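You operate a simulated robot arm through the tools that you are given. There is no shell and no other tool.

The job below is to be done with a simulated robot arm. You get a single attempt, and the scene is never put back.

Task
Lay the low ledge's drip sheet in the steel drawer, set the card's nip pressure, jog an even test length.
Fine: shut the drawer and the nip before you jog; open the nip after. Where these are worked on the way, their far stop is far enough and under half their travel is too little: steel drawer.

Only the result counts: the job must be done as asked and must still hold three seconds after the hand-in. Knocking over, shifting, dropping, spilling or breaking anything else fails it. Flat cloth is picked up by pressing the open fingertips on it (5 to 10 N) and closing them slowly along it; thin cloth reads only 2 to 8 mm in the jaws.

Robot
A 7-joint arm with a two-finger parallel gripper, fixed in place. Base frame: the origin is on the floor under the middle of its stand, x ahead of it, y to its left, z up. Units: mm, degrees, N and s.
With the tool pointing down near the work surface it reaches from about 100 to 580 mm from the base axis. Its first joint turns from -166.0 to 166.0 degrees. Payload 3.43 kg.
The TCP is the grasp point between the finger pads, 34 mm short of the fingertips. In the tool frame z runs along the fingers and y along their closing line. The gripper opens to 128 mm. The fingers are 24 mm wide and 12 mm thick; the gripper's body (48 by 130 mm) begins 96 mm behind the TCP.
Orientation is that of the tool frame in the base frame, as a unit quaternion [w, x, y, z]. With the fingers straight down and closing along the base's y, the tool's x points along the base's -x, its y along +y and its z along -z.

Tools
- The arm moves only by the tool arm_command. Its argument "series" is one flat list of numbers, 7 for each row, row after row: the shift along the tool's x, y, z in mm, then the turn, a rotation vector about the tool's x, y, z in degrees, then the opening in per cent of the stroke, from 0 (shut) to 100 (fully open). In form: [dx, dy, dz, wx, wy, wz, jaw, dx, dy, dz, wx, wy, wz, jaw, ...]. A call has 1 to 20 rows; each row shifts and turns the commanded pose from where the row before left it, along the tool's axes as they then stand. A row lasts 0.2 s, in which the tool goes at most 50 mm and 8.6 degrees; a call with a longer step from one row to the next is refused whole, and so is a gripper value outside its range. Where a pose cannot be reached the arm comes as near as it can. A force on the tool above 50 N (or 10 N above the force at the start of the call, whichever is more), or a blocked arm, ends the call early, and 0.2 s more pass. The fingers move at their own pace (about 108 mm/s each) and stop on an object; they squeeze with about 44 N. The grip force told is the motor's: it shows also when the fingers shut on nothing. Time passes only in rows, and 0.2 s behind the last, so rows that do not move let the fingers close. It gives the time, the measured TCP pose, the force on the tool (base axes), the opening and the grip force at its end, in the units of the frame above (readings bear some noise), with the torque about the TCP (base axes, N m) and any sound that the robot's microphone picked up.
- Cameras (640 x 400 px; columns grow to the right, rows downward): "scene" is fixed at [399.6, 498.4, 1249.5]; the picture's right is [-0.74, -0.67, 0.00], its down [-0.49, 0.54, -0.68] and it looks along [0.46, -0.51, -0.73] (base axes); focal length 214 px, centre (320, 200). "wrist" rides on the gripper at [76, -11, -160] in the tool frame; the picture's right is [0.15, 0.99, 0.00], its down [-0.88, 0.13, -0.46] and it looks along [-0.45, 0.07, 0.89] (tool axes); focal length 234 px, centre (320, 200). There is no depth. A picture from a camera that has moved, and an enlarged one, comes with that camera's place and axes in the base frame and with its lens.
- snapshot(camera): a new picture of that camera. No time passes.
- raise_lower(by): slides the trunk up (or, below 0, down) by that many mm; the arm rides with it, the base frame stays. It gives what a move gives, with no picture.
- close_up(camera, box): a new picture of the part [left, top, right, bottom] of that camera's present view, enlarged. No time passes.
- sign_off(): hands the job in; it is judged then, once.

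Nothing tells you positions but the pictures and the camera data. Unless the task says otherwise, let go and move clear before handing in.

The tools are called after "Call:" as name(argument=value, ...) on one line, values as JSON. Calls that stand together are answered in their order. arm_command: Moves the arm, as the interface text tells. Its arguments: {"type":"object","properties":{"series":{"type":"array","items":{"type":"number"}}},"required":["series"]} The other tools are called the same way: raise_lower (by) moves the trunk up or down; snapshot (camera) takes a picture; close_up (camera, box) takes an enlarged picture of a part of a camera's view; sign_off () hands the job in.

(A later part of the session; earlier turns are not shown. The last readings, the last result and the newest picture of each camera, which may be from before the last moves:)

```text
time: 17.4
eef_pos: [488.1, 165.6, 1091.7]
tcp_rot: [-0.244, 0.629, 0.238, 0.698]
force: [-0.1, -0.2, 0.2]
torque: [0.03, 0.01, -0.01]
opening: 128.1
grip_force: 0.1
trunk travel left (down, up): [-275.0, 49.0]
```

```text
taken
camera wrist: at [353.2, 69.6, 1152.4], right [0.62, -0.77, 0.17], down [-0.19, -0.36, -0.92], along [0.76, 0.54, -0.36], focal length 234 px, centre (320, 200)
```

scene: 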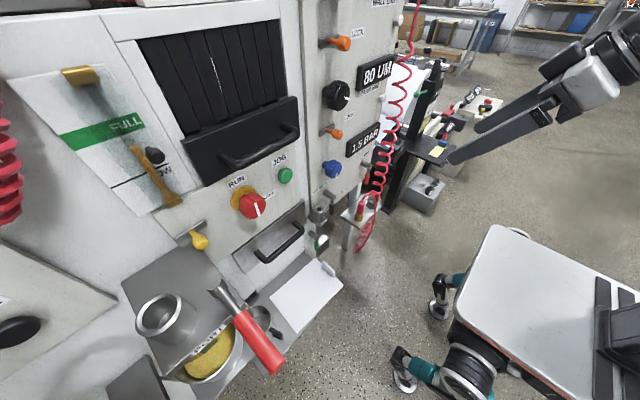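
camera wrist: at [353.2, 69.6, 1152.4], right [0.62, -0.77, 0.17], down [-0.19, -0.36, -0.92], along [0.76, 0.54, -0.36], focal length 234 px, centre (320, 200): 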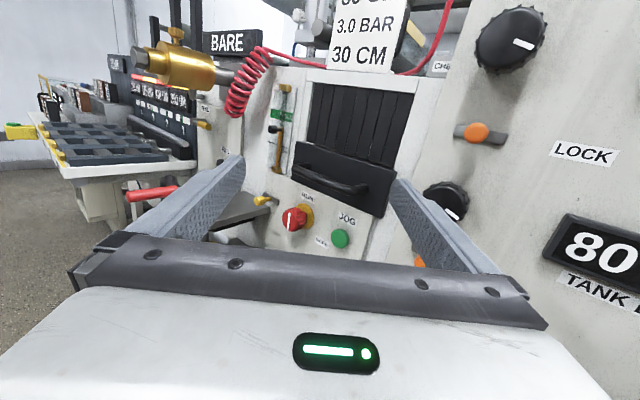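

Call:
close_up(camera="wrist", box=[110, 0, 310, 130])

Call:
close_up(camera="wrist", box=[0, 70, 200, 230])

Call:
close_up(camera="wrist", box=[250, 60, 450, 260])

Call:
close_up(camera="wrist", box=[280, 0, 460, 90])

```text
3.08 times, centred on (210, 65) of wrist
camera zoom: at [353.2, 69.6, 1152.4], right [0.62, -0.77, 0.17], down [-0.19, -0.36, -0.92], along [0.76, 0.54, -0.36], focal length 720 px, centre (658, 615)
```

zoom: 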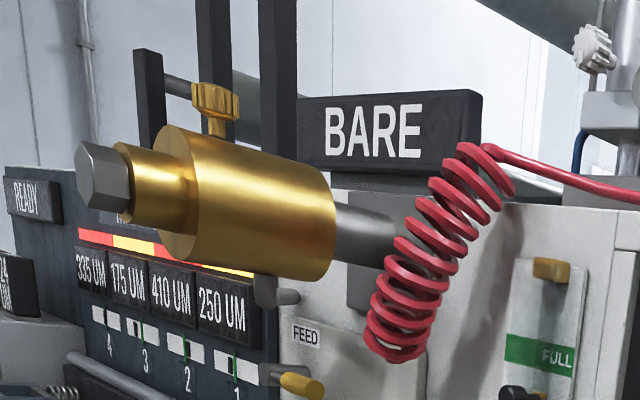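

```text
2.50 times, centred on (100, 150) of wrist
camera zoom: at [353.2, 69.6, 1152.4], right [0.62, -0.77, 0.17], down [-0.19, -0.36, -0.92], along [0.76, 0.54, -0.36], focal length 585 px, centre (870, 325)
```

zoom: 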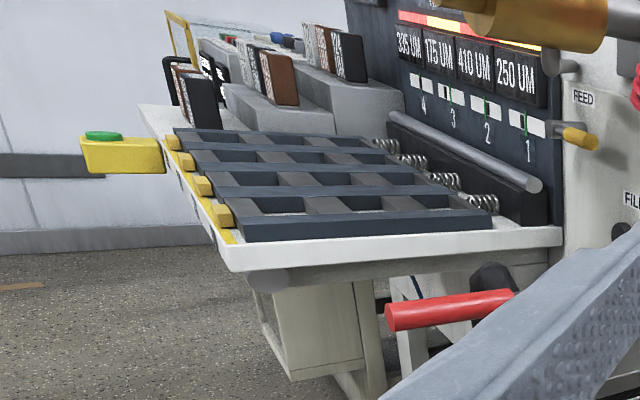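

```text
2.00 times, centred on (350, 160) of wrist
camera zoom: at [353.2, 69.6, 1152.4], right [0.62, -0.77, 0.17], down [-0.19, -0.36, -0.92], along [0.76, 0.54, -0.36], focal length 468 px, centre (260, 280)
```

zoom: 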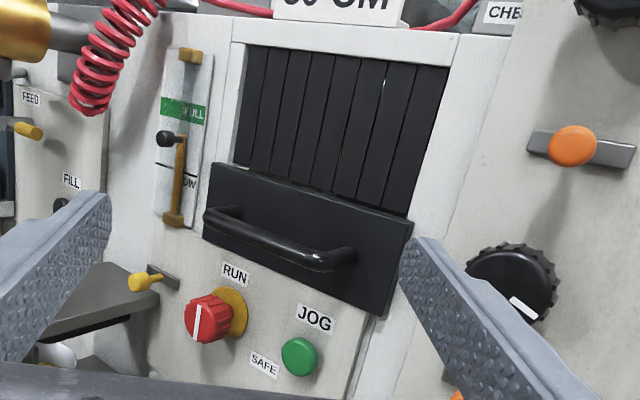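

```text
3.56 times, centred on (370, 45) of wrist
camera zoom: at [353.2, 69.6, 1152.4], right [0.62, -0.77, 0.17], down [-0.19, -0.36, -0.92], along [0.76, 0.54, -0.36], focal length 833 px, centre (142, 751)
```

zoom: 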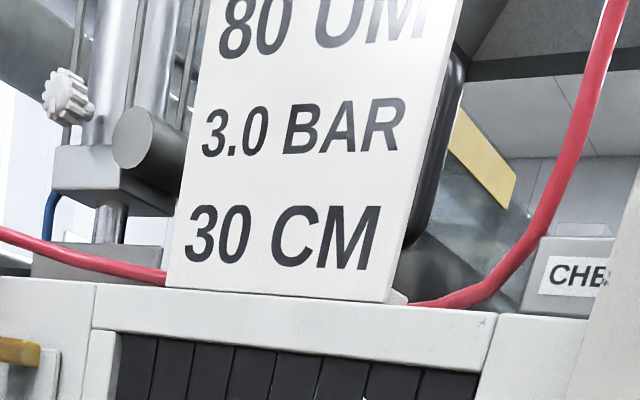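

The left rack isn't relevant; the "BARE" display probably tells the web's coat state. I'll turn back, level the tool, and go lower to measure the blue knob, nip lever, JOG button and drawer handle accurately.

Call:
arm_command(series=[0, 0, 0, -7.95, 0, -0.9, 100, 0, 0, 0, -7.95, 0, -0.9, 100, 0, 0, 0, -7.95, 0, -0.9, 100, 0, 0, 0, -7.95, 0, -0.9, 100, 0, 0, 0, -7.95, 0, -0.9, 100, 0, 0, 0, 0, -6.5, 0, 100, -40, 0, 0, 0, 0, 0, 100, -40, 0, 0, 0, 0, 0, 100, -40, 0, 0, 0, 0, 0, 100])

Call:
snapshot(camera="wrist")

```text
time: 19.4
eef_pos: [491.8, 160.4, 971.0]
tcp_rot: [0.013, 0.706, 0.01, 0.708]
force: [-0.3, -0.2, -0.3]
torque: [0.01, -0.04, 0.01]
opening: 127.8
grip_force: 0.1
trunk travel left (down, up): [-275.0, 49.0]
```

```text
taken
camera wrist: at [332.0, 176.6, 1046.9], right [-0.01, -0.98, 0.18], down [-0.46, -0.16, -0.88], along [0.89, -0.09, -0.45], focal length 234 px, centre (320, 200)
```

wrist: 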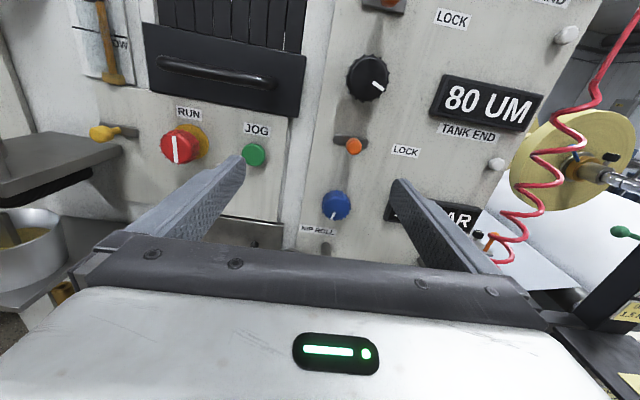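

Call:
close_up(camera="wrist", box=[280, 120, 440, 240])

Call:
close_up(camera="wrist", box=[140, 90, 300, 190])

Call:
close_up(camera="scene", box=[300, 150, 380, 210])

Call:
close_up(camera="scene", box=[250, 230, 360, 330])

```text
3.33 times, centred on (360, 180) of wrist
camera zoom: at [332.0, 176.6, 1046.9], right [-0.01, -0.98, 0.18], down [-0.46, -0.16, -0.88], along [0.89, -0.09, -0.45], focal length 781 px, centre (187, 267)
```

zoom: 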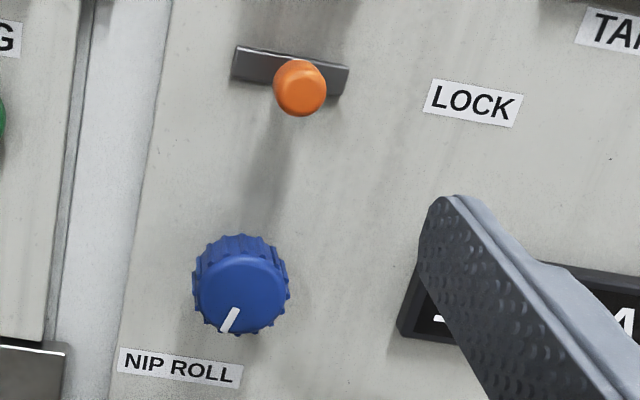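

```text
4.00 times, centred on (220, 140) of wrist
camera zoom: at [332.0, 176.6, 1046.9], right [-0.01, -0.98, 0.18], down [-0.46, -0.16, -0.88], along [0.89, -0.09, -0.45], focal length 937 px, centre (720, 440)
```

zoom: 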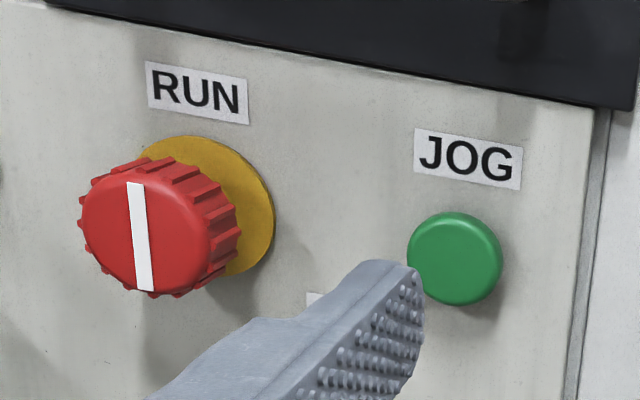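

```text
6.67 times, centred on (340, 180) of scene
camera zoom: at [399.6, 498.4, 1249.5], right [-0.74, -0.67, 0.0], down [-0.49, 0.54, -0.68], along [0.46, -0.51, -0.73], focal length 1430 px, centre (187, 333)
```

zoom: 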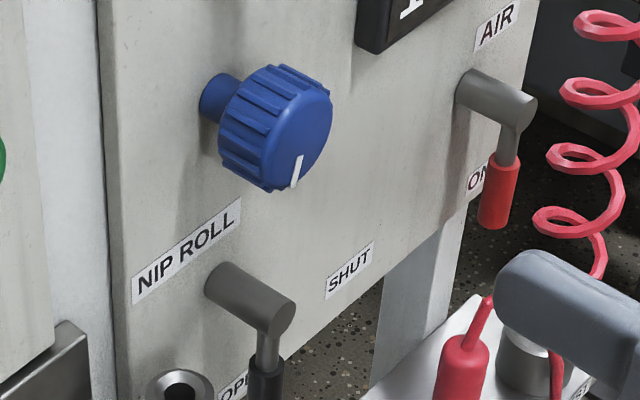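

```text
4.00 times, centred on (305, 280) of scene
camera zoom: at [399.6, 498.4, 1249.5], right [-0.74, -0.67, 0.0], down [-0.49, 0.54, -0.68], along [0.46, -0.51, -0.73], focal length 858 px, centre (380, -120)
```

zoom: 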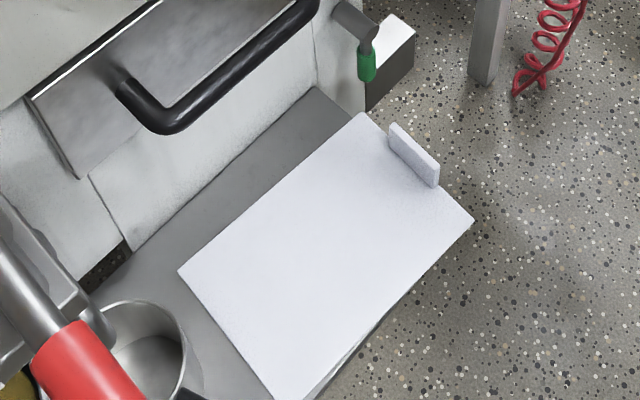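

I've triangulated: blue knob face ≈ (687, 110, 857), panel ≈ x 731, JOG button ≈ (717, 265, 919), nip lever pivot ≈ (697, 103, 734), drawer handle bar ≈ x 693, z 712, y 255–390, sheet on the ledge at z ≈ 477. I'll line up with the blue knob at a safe distance and roll back so there is room for clockwise turning.

Call:
arm_command(series=[-38, 17, 0, 0, 0, 1.86, 62, -38, 17, 0, 0, 0, 0, 62, -38, 17, 0, 0, 0, 0, 62, 0, 0, 0, 0, 0, -8.5, 62, 0, 0, 0, 0, 0, -8.5, 62, 0, 0, 0, 0, 0, -8.5, 62, 0, 0, 0, 0, 0, -8.5, 62, 0, 0, 0, 0, 0, -8.5, 62, 0, 0, 0, 0, 0, -8.5, 62, 0, 0, 0, 0, 0, -8.5, 62, 0, 0, 0, 0, 0, -8.5, 62, 0, 0, 0, 0, 0, -8.5, 62, 0, 0, 0, 0, 0, -8.5, 62, 0, 0, 0, 0, 0, -8.5, 62, 0, 0, 0, 0, 0, -8.5, 62])

Call:
snapshot(camera="wrist")

```text
time: 22.6
eef_pos: [490.2, 109.7, 858.9]
tcp_rot: [0.552, 0.445, 0.549, 0.443]
force: [0.3, 0.3, -0.3]
torque: [-0.02, 0.0, -0.02]
opening: 79.5
grip_force: 0.0
trunk travel left (down, up): [-275.0, 49.0]
```

```text
taken
camera wrist: at [330.6, 182.2, 831.9], right [0.0, 0.35, 0.94], down [-0.46, -0.83, 0.31], along [0.89, -0.43, 0.16], focal length 234 px, centre (320, 200)
```

wrist: 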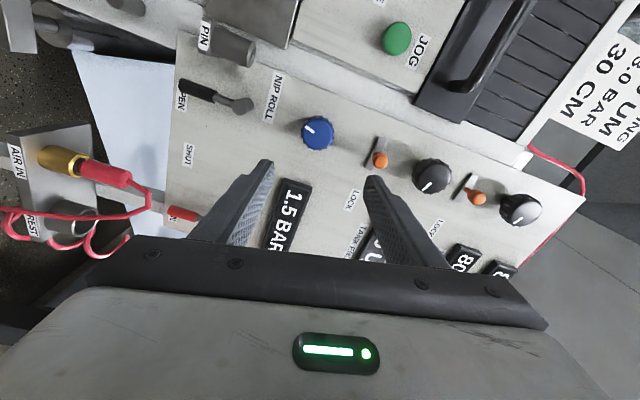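

The knob is well centred between the fingers. I'll advance in two steps to enclose it.

Call:
arm_command(series=[0, 0, 40, 0, 0, 0, 62, 0, 0, 40, 0, 0, 0, 62, 0, 0, 40, 0, 0, 0, 62, 0, 0, 20, 0, 0, 0, 62])

Call:
snapshot(camera="wrist")

```text
time: 23.6
eef_pos: [629.1, 107.8, 859.4]
tcp_rot: [0.551, 0.446, 0.548, 0.444]
force: [-0.2, -0.5, -0.7]
torque: [0.03, 0.01, 0.02]
opening: 79.4
grip_force: 0.1
trunk travel left (down, up): [-275.0, 49.0]
```

```text
taken
camera wrist: at [469.9, 181.0, 833.1], right [0.0, 0.35, 0.94], down [-0.46, -0.83, 0.31], along [0.89, -0.43, 0.16], focal length 234 px, centre (320, 200)
```

wrist: 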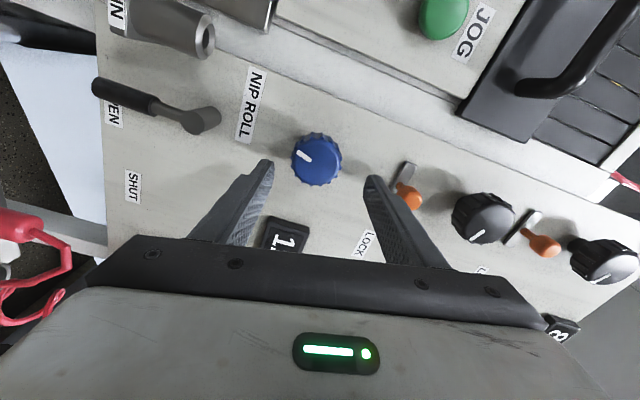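

Call:
close_up(camera="wrist", box=[270, 110, 370, 210])

```text
4.00 times, centred on (320, 160) of wrist
camera zoom: at [469.9, 181.0, 833.1], right [0.0, 0.35, 0.94], down [-0.46, -0.83, 0.31], along [0.89, -0.43, 0.16], focal length 937 px, centre (320, 360)
```

zoom: 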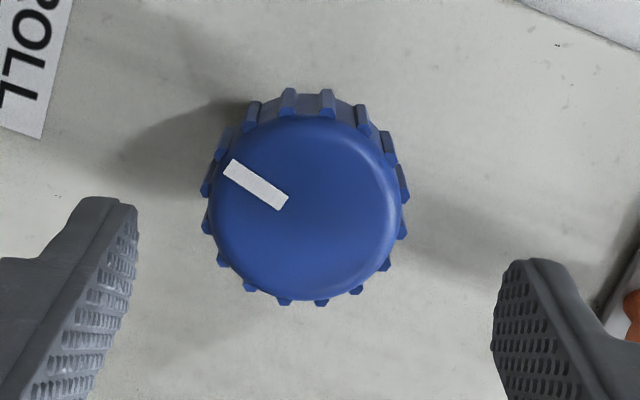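

The knob face centre refines to about (687, 111, 856). I'll shift slightly, advance around it, then close.

Call:
arm_command(series=[4.2, -3.2, 15, 0, 0, 0, 62, 0, 0, 20, 0, 0, 0, 62, 0, 0, 20, 0, 0, 0, 62, 0, 0, 0, 0, 0, 0, 40, 0, 0, 0, 0, 0, 0, 30, 0, 0, 0, 0, 0, 0, 30, 0, 0, 0, 0, 0, 0, 30])

Call:
snapshot(camera="wrist")

```text
time: 25.2
eef_pos: [683.9, 111.5, 854.2]
tcp_rot: [0.551, 0.447, 0.548, 0.443]
force: [3.2, -1.1, -4.6]
torque: [0.04, 0.07, 0.39]
opening: 49.1
grip_force: 44.8
trunk travel left (down, up): [-275.0, 49.0]
```

```text
taken
camera wrist: at [525.5, 184.5, 828.0], right [0.0, 0.35, 0.94], down [-0.46, -0.83, 0.31], along [0.89, -0.43, 0.16], focal length 234 px, centre (320, 200)
```

wrist: 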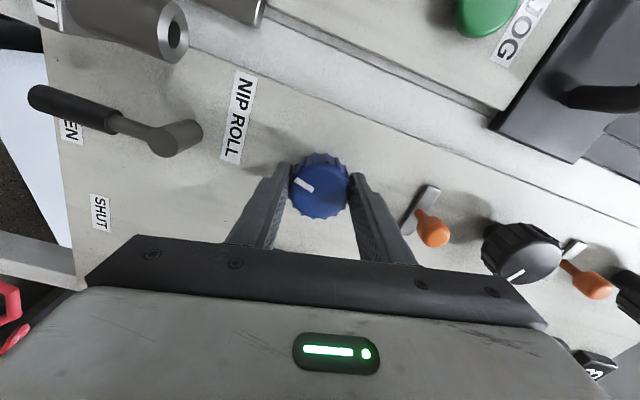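

Knob gripped (49 mm). I'll turn it clockwise 17° and check the display.

Call:
arm_command(series=[0, 0, 0, 0, 0, 8.5, 30, 0, 0, 0, 0, 0, 8.5, 30, 0, 0, 0, 0, 0, 0, 30])

Call:
snapshot(camera="scene")

Call:
snapshot(camera="wrist")

```text
time: 26.0
eef_pos: [685.2, 112.4, 855.3]
tcp_rot: [0.478, 0.523, 0.476, 0.52]
force: [-6.7, -0.6, -0.3]
torque: [-0.01, 0.87, -0.6]
opening: 49.2
grip_force: 45.1
trunk travel left (down, up): [-275.0, 49.0]
```

```text
taken
```

scene: 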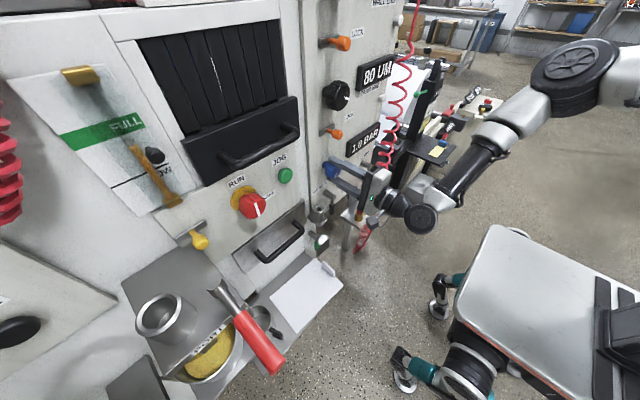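

```text
taken
camera wrist: at [525.6, 189.3, 850.7], right [0.0, 0.06, 1.0], down [-0.46, -0.89, 0.05], along [0.89, -0.46, 0.03], focal length 234 px, centre (320, 200)
```

wrist: 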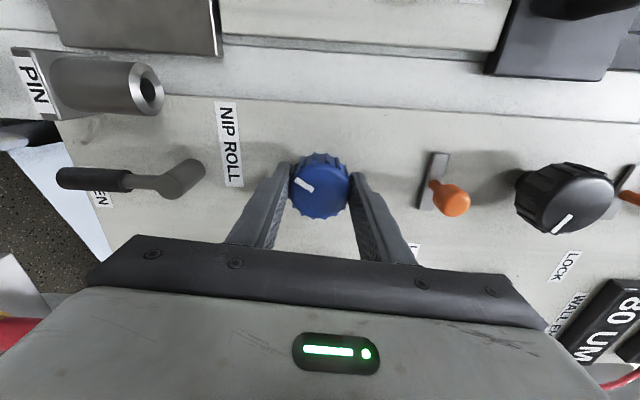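

Call:
close_up(camera="scene", box=[310, 110, 400, 170])

```text
6.67 times, centred on (355, 140) of scene
camera zoom: at [399.6, 498.4, 1249.5], right [-0.74, -0.67, 0.0], down [-0.49, 0.54, -0.68], along [0.46, -0.51, -0.73], focal length 1430 px, centre (87, 600)
```

zoom: 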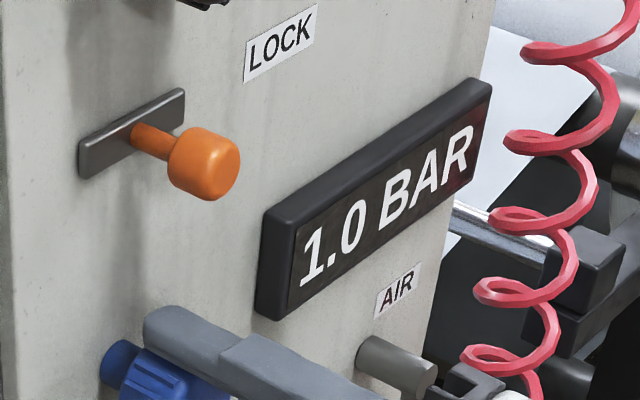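

Clockwise lowered it to 1.0 BAR, so counter-clockwise raises. I'll turn back 34° and read again.

Call:
arm_command(series=[0, 0, 0, 0, 0, -8.5, 30, 0, 0, 0, 0, 0, -8.5, 30, 0, 0, 0, 0, 0, -8.5, 30, 0, 0, 0, 0, 0, -8.5, 30, 0, 0, 0, 0, 0, 0, 30])

Call:
close_up(camera="scene", box=[310, 110, 400, 170])

Call:
snapshot(camera="wrist")

```text
time: 27.2
eef_pos: [684.7, 110.6, 854.8]
tcp_rot: [0.61, 0.36, 0.609, 0.357]
force: [-3.7, -4.4, -11.3]
torque: [0.02, -1.13, -0.7]
opening: 49.1
grip_force: 44.5
trunk travel left (down, up): [-275.0, 49.0]
```

```text
6.67 times, centred on (355, 140) of scene
camera zoom: at [399.6, 498.4, 1249.5], right [-0.74, -0.67, 0.0], down [-0.49, 0.54, -0.68], along [0.46, -0.51, -0.73], focal length 1430 px, centre (87, 600)
```

zoom: 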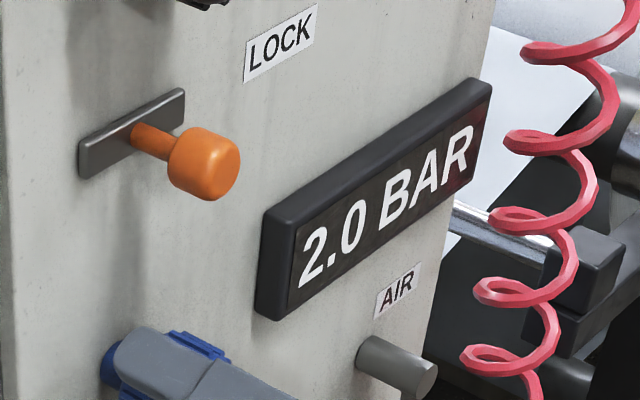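

```text
taken
camera wrist: at [525.6, 173.5, 807.8], right [0.0, 0.61, 0.79], down [-0.46, -0.7, 0.54], along [0.89, -0.37, 0.28], focal length 234 px, centre (320, 200)
```

wrist: 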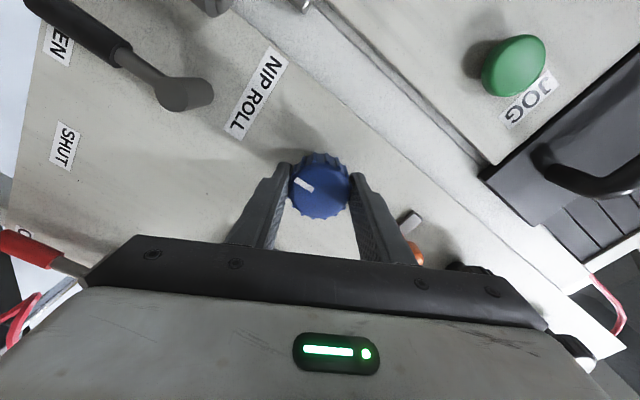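

2.0 BAR now; about 17° per 0.5 BAR. Another 34° counter-clockwise.

Call:
arm_command(series=[0, 0, 0, 0, 0, -8.5, 30, 0, 0, 0, 0, 0, -8.5, 30, 0, 0, 0, 0, 0, -8.5, 30, 0, 0, 0, 0, 0, -8.5, 30, 0, 0, 0, 0, 0, 0, 30])

Call:
close_up(camera="scene", box=[310, 110, 400, 170])

Call:
snapshot(camera="wrist")

```text
time: 28.4
eef_pos: [685.5, 110.4, 854.6]
tcp_rot: [0.687, 0.167, 0.688, 0.162]
force: [-3.6, -14.0, -15.3]
torque: [0.05, -0.6, 0.73]
opening: 49.2
grip_force: 45.3
trunk travel left (down, up): [-275.0, 49.0]
```

```text
6.67 times, centred on (355, 140) of scene
camera zoom: at [399.6, 498.4, 1249.5], right [-0.74, -0.67, 0.0], down [-0.49, 0.54, -0.68], along [0.46, -0.51, -0.73], focal length 1430 px, centre (87, 600)
```

zoom: 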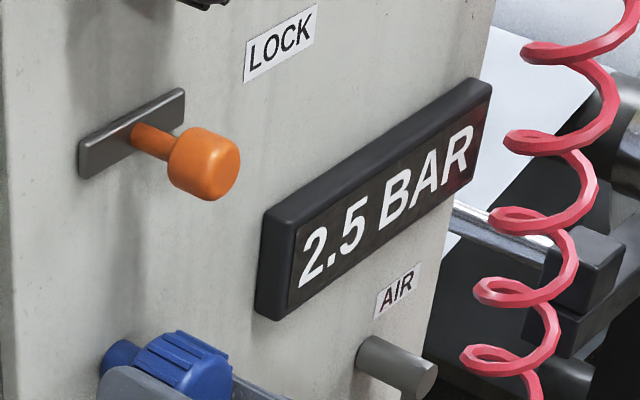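

```text
taken
camera wrist: at [525.4, 136.5, 781.6], right [0.01, 0.95, 0.32], down [-0.46, -0.28, 0.85], along [0.89, -0.15, 0.43], focal length 234 px, centre (320, 200)
```

wrist: 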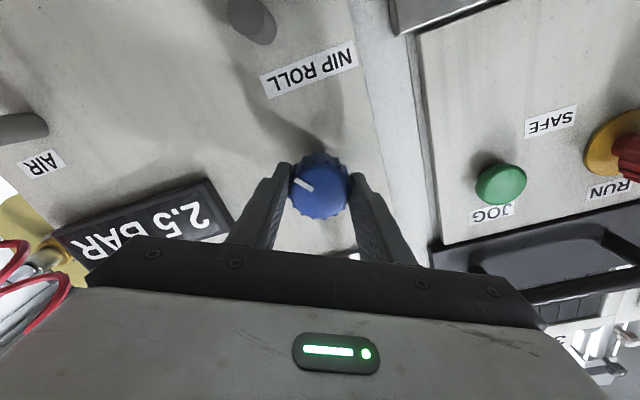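

Steps of 0.5 BAR, larger spacing than thought. I'll turn 17° more and read.

Call:
arm_command(series=[0, 0, 0, 0, 0, -8.5, 30, 0, 0, 0, 0, 0, -8.5, 30, 0, 0, 0, 0, 0, 0, 30])

Call:
close_up(camera="scene", box=[310, 110, 400, 170])

```text
time: 29.2
eef_pos: [684.9, 110.1, 853.2]
tcp_rot: [0.704, 0.064, 0.705, 0.059]
force: [-6.0, -19.7, -19.1]
torque: [0.02, -0.61, 0.92]
opening: 49.3
grip_force: 45.3
trunk travel left (down, up): [-275.0, 49.0]
```

```text
6.67 times, centred on (355, 140) of scene
camera zoom: at [399.6, 498.4, 1249.5], right [-0.74, -0.67, 0.0], down [-0.49, 0.54, -0.68], along [0.46, -0.51, -0.73], focal length 1430 px, centre (87, 600)
```

zoom: 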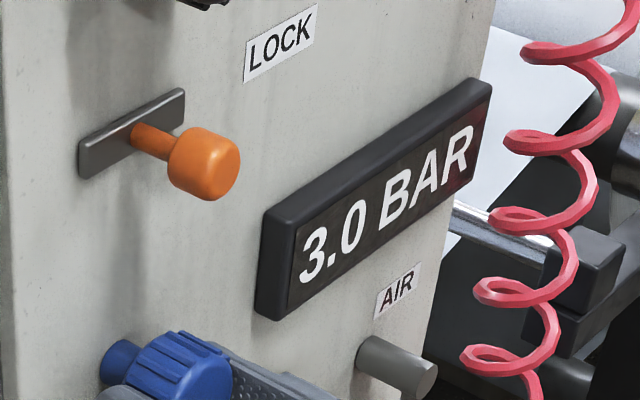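

3.0 BAR reads. I'll nudge 2° further away from the switching edge, then release and check it holds.

Call:
arm_command(series=[0, 0, 0, 0, 0, -2, 30, 0, 0, 0, 0, 0, 0, 30, 0, 0, 0, 0, 0, 0, 45, 0, 0, 0, 0, 0, 0, 62, 0, 0, 0, 0, 0, 0, 62])

Call:
close_up(camera="scene", box=[310, 110, 400, 170])

Call:
snapshot(camera="wrist")

```text
time: 30.4
eef_pos: [686.1, 112.6, 856.6]
tcp_rot: [0.706, 0.05, 0.704, 0.048]
force: [-0.4, -0.3, 0.2]
torque: [-0.01, 0.02, -0.02]
opening: 79.5
grip_force: 0.0
trunk travel left (down, up): [-275.0, 49.0]
```

```text
6.67 times, centred on (355, 140) of scene
camera zoom: at [399.6, 498.4, 1249.5], right [-0.74, -0.67, 0.0], down [-0.49, 0.54, -0.68], along [0.46, -0.51, -0.73], focal length 1430 px, centre (87, 600)
```

zoom: 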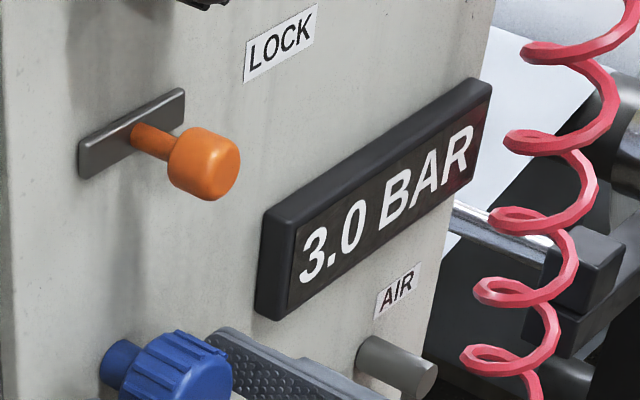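

```text
taken
camera wrist: at [525.5, 113.1, 778.9], right [0.0, 1.0, -0.01], down [-0.46, 0.01, 0.89], along [0.89, 0.0, 0.46], focal length 234 px, centre (320, 200)
```

wrist: 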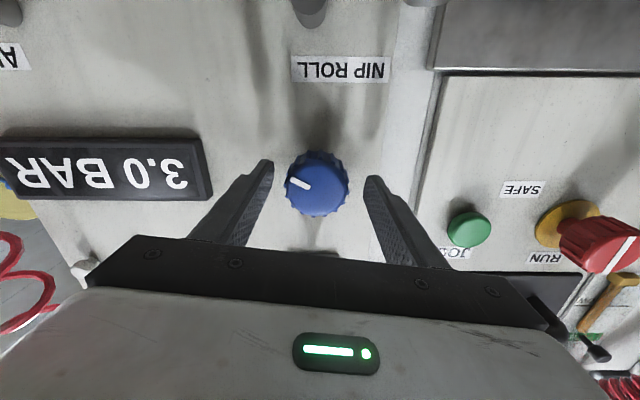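

The pressure holds at 3.0 BAR. I'll back off from the knob and return the roll so the camera is on top, then study the drawer and sheet.

Call:
arm_command(series=[0, 0, -30, 0, 0, 0, 62, 0, 0, -40, 0, 0, 0, 62, 0, 0, -40, 0, 0, 0, 62, 0, 0, -40, 0, 0, 0, 62, 0, 0, 0, 0, 0, 8.5, 62, 0, 0, 0, 0, 0, 8.5, 62, 0, 0, 0, 0, 0, 8.5, 62, 0, 0, 0, 0, 0, 8.5, 62, 0, 0, 0, 0, 0, 8.5, 62, 0, 0, 0, 0, 0, 8.5, 62, 0, 0, 0, 0, 0, 8.5, 62, 0, 0, 0, 0, 0, 8.5, 62, 0, 0, 0, 0, 0, 8.5, 62, 0, 0, 0, 0, 0, 8.5, 62])

Call:
arm_command(series=[0, 0, 0, 0, 0, 8.5, 62, 0, 0, 0, 0, 0, 8.5, 62, 0, 0, 0, 0, 0, 8.5, 62, 0, 0, 0, 0, 0, 8.5, 62, 0, 0, 0, 0, 0, 8.5, 62, 0, 0, 0, 0, 0, 8.5, 62, 0, 0, 0, 0, 0, 8.5, 62, 0, 0, 0, 0, 0, 8.5, 62, 0, 0, 0, 0, 0, 8.5, 62, 0, 0, 0, 0, 0, 8.5, 62, 0, -40, 0, 0, 0, 0, 62, 0, -40, 0, 0, 0, 0, 62, 0, -40, 0, 0, 0, 0, 62])

Call:
snapshot(camera="wrist")

```text
time: 33.4
eef_pos: [534.1, 112.6, 856.0]
tcp_rot: [0.488, 0.514, 0.485, 0.512]
force: [0.2, -0.6, -0.7]
torque: [0.01, 0.01, 0.0]
opening: 79.2
grip_force: 0.1
trunk travel left (down, up): [-275.0, 49.0]
```

```text
time: 36.2
eef_pos: [535.0, 233.6, 852.2]
tcp_rot: [0.014, 0.707, 0.009, 0.707]
force: [0.1, 0.5, 0.2]
torque: [-0.01, -0.02, -0.01]
opening: 79.6
grip_force: 0.0
trunk travel left (down, up): [-275.0, 49.0]
```

```text
taken
camera wrist: at [376.0, 248.8, 927.0], right [-0.01, -0.98, 0.18], down [-0.46, -0.16, -0.88], along [0.89, -0.09, -0.45], focal length 234 px, centre (320, 200)
```

wrist: 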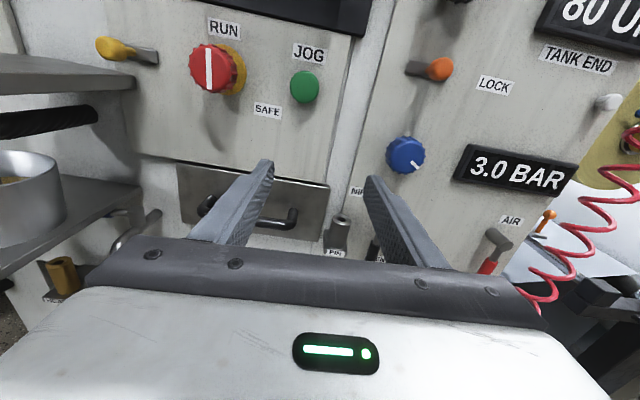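

Now I'll lower the trunk 150 mm to bring the arm nearer the drawer and ledge heights.

Call:
raise_lower(by=-150)

Call:
arm_command(series=[0, 0, -30, 0, -8, 0, 62, 0, 0, -30, 0, -8, 0, 62, 0, 0, -30, 0, -8, 0, 62, 0, 0, 0, 0, -8, 0, 62])

Call:
snapshot(camera="wrist")

Call:
snapshot(camera="scene")

```text
time: 38.0
eef_pos: [535.0, 232.8, 701.4]
tcp_rot: [0.014, 0.706, 0.012, 0.708]
force: [0.4, -0.2, -0.1]
torque: [0.01, 0.02, 0.03]
opening: 79.6
grip_force: 0.0
trunk travel left (down, up): [-125.0, 199.0]
```

```text
time: 39.0
eef_pos: [445.9, 233.0, 713.0]
tcp_rot: [0.016, 0.875, 0.007, 0.484]
force: [-0.3, -1.0, -0.5]
torque: [-0.02, -0.01, 0.02]
opening: 79.3
grip_force: 0.0
trunk travel left (down, up): [-125.0, 199.0]
```

```text
taken
camera wrist: at [351.9, 251.5, 862.6], right [0.07, -0.98, 0.16], down [-0.85, -0.14, -0.5], along [0.52, -0.1, -0.85], focal length 234 px, centre (320, 200)
```

wrist: 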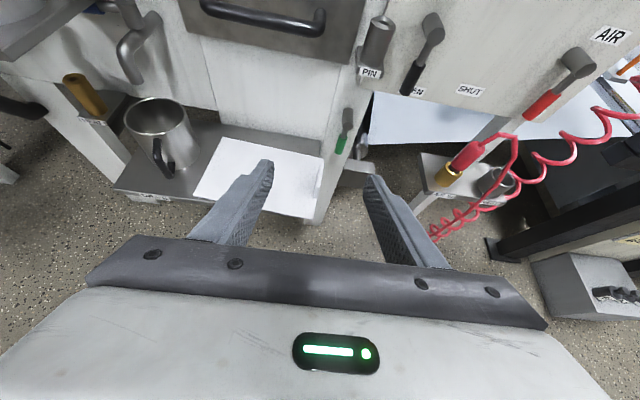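

```text
taken
```

scene: 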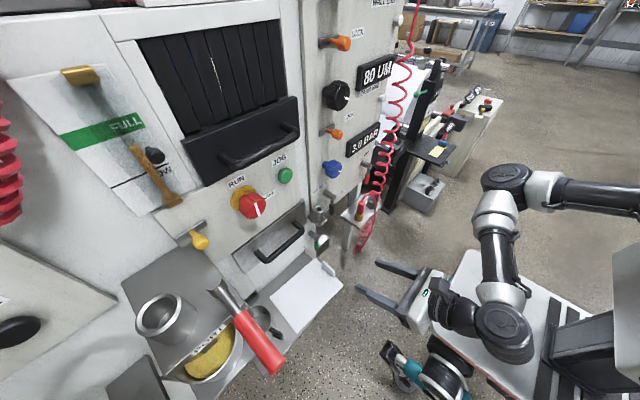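

Call:
close_up(camera="wrist", box=[180, 110, 380, 230])

Call:
close_up(camera="wrist", box=[160, 0, 400, 140])

Call:
close_up(camera="scene", box=[300, 250, 350, 290])

```text
3.20 times, centred on (280, 170) of wrist
camera zoom: at [351.9, 251.5, 862.6], right [0.07, -0.98, 0.16], down [-0.85, -0.14, -0.5], along [0.52, -0.1, -0.85], focal length 749 px, centre (448, 296)
```

zoom: 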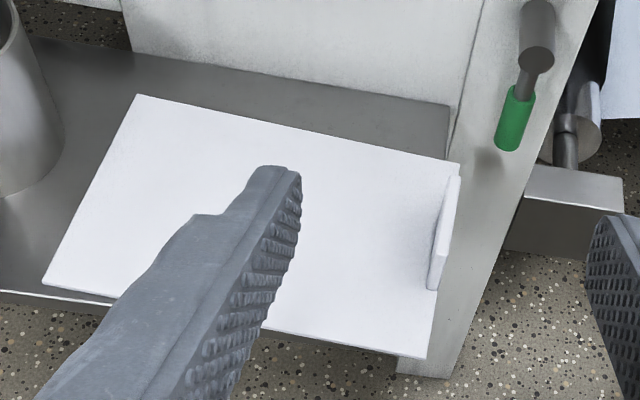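

```text
2.67 times, centred on (280, 70) of wrist
camera zoom: at [351.9, 251.5, 862.6], right [0.07, -0.98, 0.16], down [-0.85, -0.14, -0.5], along [0.52, -0.1, -0.85], focal length 624 px, centre (427, 547)
```

zoom: 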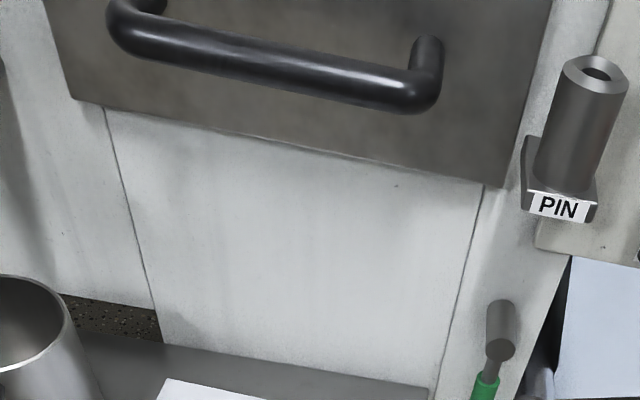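

```text
10.00 times, centred on (325, 270) of scene
camera zoom: at [399.6, 498.4, 1249.5], right [-0.74, -0.67, 0.0], down [-0.49, 0.54, -0.68], along [0.46, -0.51, -0.73], focal length 2145 px, centre (270, -500)
```

zoom: 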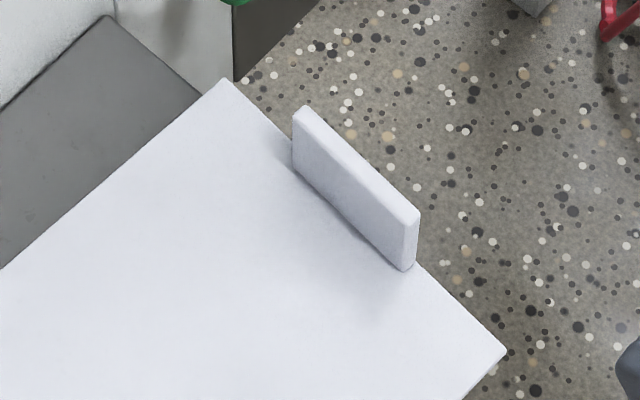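

The sheet is a thin board (~148×215) with an upright tab on its −y edge (x 586–644, y ≈ 213, z 478–518). I'll first open the drawer: level the tool, roll so the fingers close vertically, and line up with the handle bar (x 693, z 713).

Call:
arm_command(series=[0, 0, 0, 0, 8, 0, 62, 0, 0, 0, 0, 8, 0, 62, 0, 0, 0, 0, 8, 0, 62, 0, 0, 0, 0, 8, 0, 62, 0, -35, 0, 0, 0, -8.5, 62, 0, -35, 0, 0, 0, -8.5, 62, 0, 0, 0, 0, 0, -8.5, 62, 0, 0, 0, 0, 0, -8.5, 62, 0, 0, 0, 0, 0, -8.5, 62, 0, 0, 0, 0, 0, -8.5, 62, 0, 0, 0, 0, 0, -8.5, 62, 0, 0, 0, 0, 0, -8.5, 62, 0, 0, 0, 0, 0, -8.5, 62, 0, 0, 0, 0, 0, -8.5, 62, 0, 0, 0, 0, 0, -3, 62])

Call:
snapshot(camera="wrist")

```text
time: 42.1
eef_pos: [461.7, 302.2, 706.8]
tcp_rot: [0.503, 0.501, 0.498, 0.498]
force: [0.8, 0.3, -0.5]
torque: [-0.01, -0.01, 0.01]
opening: 79.6
grip_force: 0.2
out of reach, approached as far as the arm can: row 4, 5, 6
trunk travel left (down, up): [-125.0, 199.0]
```

```text
taken
camera wrist: at [302.5, 379.5, 695.9], right [0.0, 0.15, 0.99], down [-0.46, -0.88, 0.13], along [0.89, -0.45, 0.07], focal length 234 px, centre (320, 200)
```

wrist: 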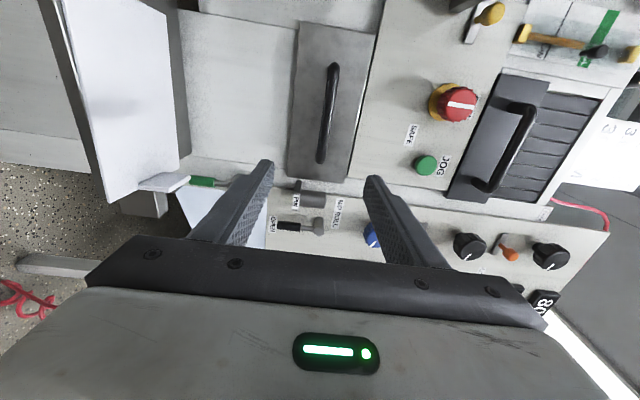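

The handle bar sits at y 254–393, z ≈ 716. I'll advance toward its middle with a narrower opening.

Call:
arm_command(series=[13, 9, 30, 0, 0, 0, 40, 0, 0, 40, 0, 0, 0, 40, 0, 0, 40, 0, 0, 0, 40, 0, 0, 40, 0, 0, 0, 40])

Call:
snapshot(camera="wrist")

```text
time: 43.1
eef_pos: [612.0, 315.1, 717.3]
tcp_rot: [0.502, 0.501, 0.498, 0.5]
force: [0.0, -0.3, 0.3]
torque: [0.0, -0.01, -0.01]
opening: 51.2
grip_force: 0.1
trunk travel left (down, up): [-125.0, 199.0]
```

```text
taken
camera wrist: at [453.5, 393.1, 705.7], right [0.0, 0.15, 0.99], down [-0.46, -0.88, 0.13], along [0.89, -0.45, 0.07], focal length 234 px, centre (320, 200)
```

wrist: 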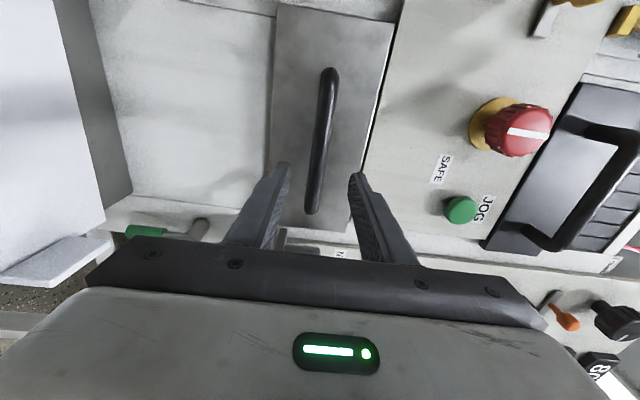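

Well aligned. Advancing 68 mm and closing on the bar.

Call:
arm_command(series=[0, 0, 34, 0, 0, 0, 40, 0, 0, 34, 0, 0, 0, 40, 0, 0, 0, 0, 0, 0, 0, 0, 0, 0, 0, 0, 0, 0, 0, 0, 0, 0, 0, 0, 0])

Call:
snapshot(camera="wrist")

```text
time: 44.4
eef_pos: [678.6, 316.9, 715.9]
tcp_rot: [0.501, 0.501, 0.499, 0.499]
force: [2.3, -0.7, -5.6]
torque: [0.04, 0.09, 0.37]
opening: 17.9
grip_force: 45.0
trunk travel left (down, up): [-125.0, 199.0]
```

```text
taken
camera wrist: at [519.7, 393.0, 703.9], right [0.0, 0.15, 0.99], down [-0.46, -0.88, 0.13], along [0.89, -0.46, 0.07], focal length 234 px, centre (320, 200)
```

wrist: 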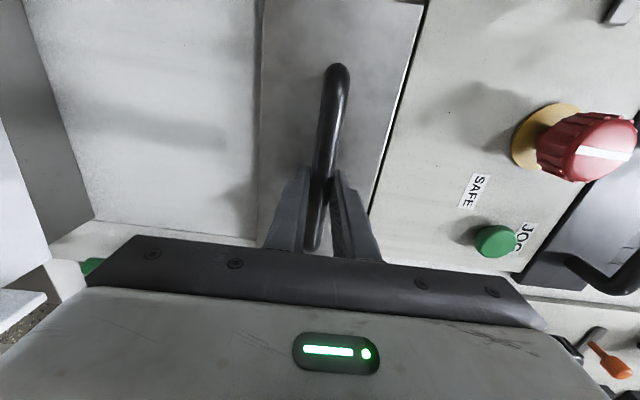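

Bar gripped (18 mm). Pulling the drawer out gently.

Call:
arm_command(series=[0, 0, -15, 0, 0, 0, 0, 0, 0, -15, 0, 0, 0, 0, 0, 0, -15, 0, 0, 0, 0, 0, 0, -15, 0, 0, 0, 0, 0, 0, -15, 0, 0, 0, 0])

Call:
snapshot(camera="wrist")

Call:
snapshot(camera="scene")

```text
time: 45.5
eef_pos: [603.3, 315.8, 715.8]
tcp_rot: [0.501, 0.501, 0.5, 0.498]
force: [4.0, 7.3, -11.6]
torque: [0.09, 0.16, 1.05]
opening: 17.6
grip_force: 45.2
trunk travel left (down, up): [-125.0, 199.0]
```

```text
taken
camera wrist: at [444.8, 392.5, 704.1], right [0.0, 0.15, 0.99], down [-0.46, -0.88, 0.13], along [0.89, -0.45, 0.07], focal length 234 px, centre (320, 200)
```

wrist: 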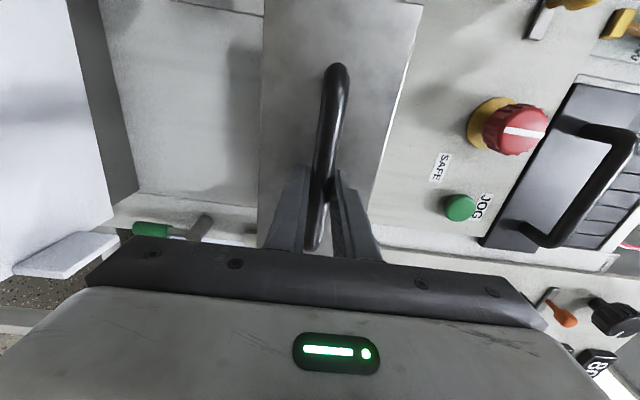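

```text
taken
```

scene: 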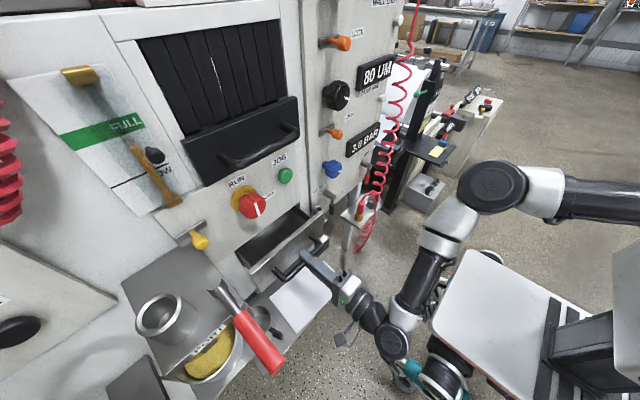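

The drawer is moving (75 mm out). I'll keep pulling until it stops.

Call:
arm_command(series=[0, 0, -15, 0, 0, 0, 0, 0, 0, -15, 0, 0, 0, 0, 0, 0, -15, 0, 0, 0, 0, 0, 0, -15, 0, 0, 0, 0, 0, 0, -15, 0, 0, 0, 0])

Call:
close_up(camera="scene", box=[200, 180, 400, 320])

```text
time: 46.8
eef_pos: [528.7, 315.3, 714.8]
tcp_rot: [0.502, 0.501, 0.498, 0.498]
force: [5.2, 5.7, -6.2]
torque: [0.05, 0.12, 0.93]
opening: 17.5
grip_force: 45.2
trunk travel left (down, up): [-125.0, 199.0]
```

```text
2.86 times, centred on (300, 250) of scene
camera zoom: at [399.6, 498.4, 1249.5], right [-0.74, -0.67, 0.0], down [-0.49, 0.54, -0.68], along [0.46, -0.51, -0.73], focal length 613 px, centre (377, 57)
```

zoom: 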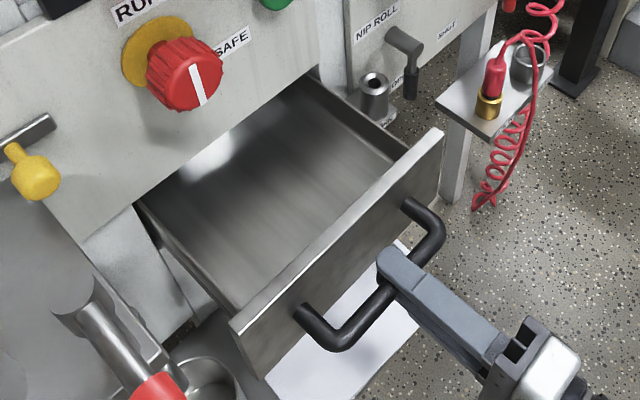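

Call:
arm_command(series=[0, 0, -12, 0, 0, 0, 0, 0, 0, -12, 0, 0, 0, 0, 0, 0, -12, 0, 0, 0, 0, 0, 0, -12, 0, 0, 0, 0, 0, 0, -12, 0, 0, 0, 0])

Call:
close_up(camera="scene", box=[200, 180, 400, 320])

```text
time: 48.0
eef_pos: [470.0, 315.8, 714.3]
tcp_rot: [0.501, 0.501, 0.5, 0.498]
force: [2.4, 4.0, -10.5]
torque: [-0.15, 0.11, 0.38]
opening: 17.6
grip_force: 45.5
trunk travel left (down, up): [-125.0, 199.0]
```

```text
2.86 times, centred on (300, 250) of scene
camera zoom: at [399.6, 498.4, 1249.5], right [-0.74, -0.67, 0.0], down [-0.49, 0.54, -0.68], along [0.46, -0.51, -0.73], focal length 613 px, centre (377, 57)
```

zoom: 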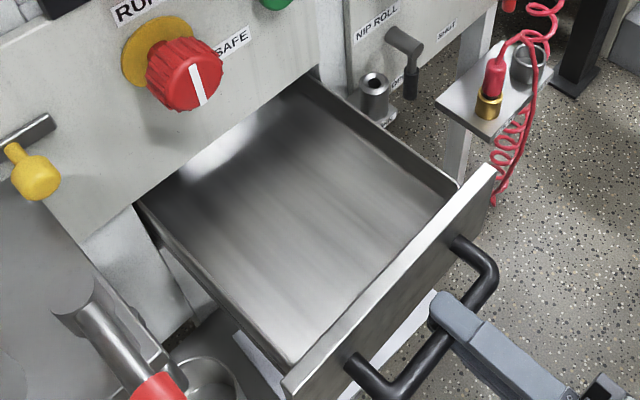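

Call:
arm_command(series=[0, 0, -10, 0, 0, 0, 0, 0, 0, -10, 0, 0, 0, 0, 0, 0, -10, 0, 0, 0, 0, 0, 0, -10, 0, 0, 0, 0])

Call:
close_up(camera="scene", box=[200, 180, 400, 320])

```text
time: 49.0
eef_pos: [430.3, 315.3, 714.4]
tcp_rot: [0.502, 0.502, 0.499, 0.497]
force: [2.7, 0.6, -16.7]
torque: [0.12, 0.22, 0.74]
opening: 17.5
grip_force: 44.6
trunk travel left (down, up): [-125.0, 199.0]
```

```text
2.86 times, centred on (300, 250) of scene
camera zoom: at [399.6, 498.4, 1249.5], right [-0.74, -0.67, 0.0], down [-0.49, 0.54, -0.68], along [0.46, -0.51, -0.73], focal length 613 px, centre (377, 57)
```

zoom: 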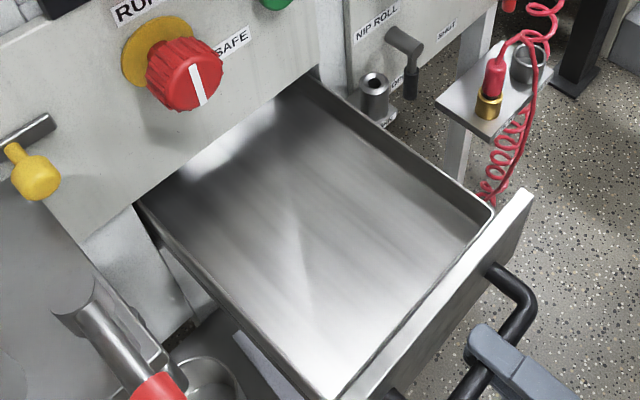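

Call:
arm_command(series=[0, 0, -10, 0, 0, 0, 0, 0, 0, -10, 0, 0, 0, 0, 0, 0, -10, 0, 0, 0, 0, 0, 0, -10, 0, 0, 0, 0])

Call:
close_up(camera="scene", box=[200, 180, 400, 320])

```text
time: 50.0
eef_pos: [390.4, 316.8, 715.4]
tcp_rot: [0.501, 0.501, 0.499, 0.498]
force: [3.6, 8.8, -15.9]
torque: [0.07, 0.2, -1.08]
opening: 17.7
grip_force: 45.3
trunk travel left (down, up): [-125.0, 199.0]
```

```text
2.86 times, centred on (300, 250) of scene
camera zoom: at [399.6, 498.4, 1249.5], right [-0.74, -0.67, 0.0], down [-0.49, 0.54, -0.68], along [0.46, -0.51, -0.73], focal length 613 px, centre (377, 57)
```

zoom: 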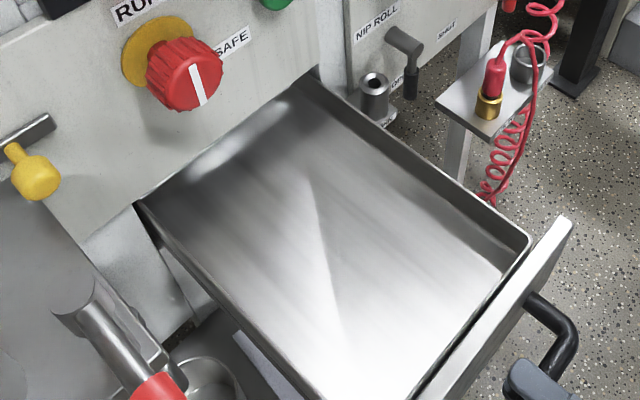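

The drawer is 288 mm out with no stop yet. I'll pull a little further to find the stop.

Call:
arm_command(series=[0, 0, -10, 0, 0, 0, 0, 0, 0, -10, 0, 0, 0, 0, 0, 0, -10, 0, 0, 0, 0])

Call:
snapshot(camera="wrist")

Call:
snapshot(camera="scene")

```text
time: 50.8
eef_pos: [359.9, 316.5, 715.7]
tcp_rot: [0.501, 0.501, 0.5, 0.498]
force: [3.7, -2.0, -20.0]
torque: [0.17, 0.19, 1.26]
opening: 17.5
grip_force: 44.9
trunk travel left (down, up): [-125.0, 199.0]
```

```text
taken
camera wrist: at [200.5, 392.6, 704.2], right [0.0, 0.15, 0.99], down [-0.46, -0.88, 0.13], along [0.89, -0.46, 0.07], focal length 234 px, centre (320, 200)
```

wrist: 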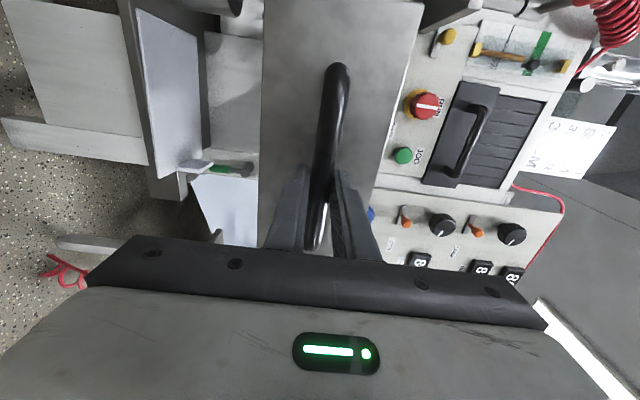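

```text
taken
```

scene: 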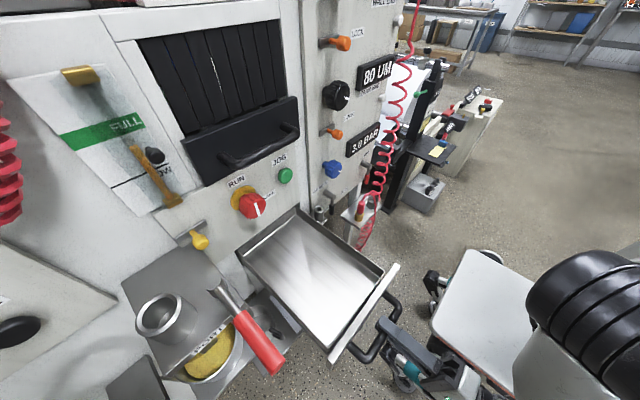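

Call:
close_up(camera="scene", box=[210, 190, 410, 370])

```text
2.22 times, centred on (310, 280) of scene
camera zoom: at [399.6, 498.4, 1249.5], right [-0.74, -0.67, 0.0], down [-0.49, 0.54, -0.68], along [0.46, -0.51, -0.73], focal length 477 px, centre (342, 22)
```

zoom: 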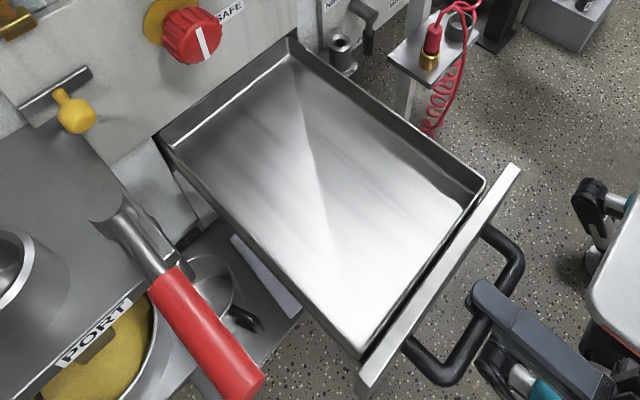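

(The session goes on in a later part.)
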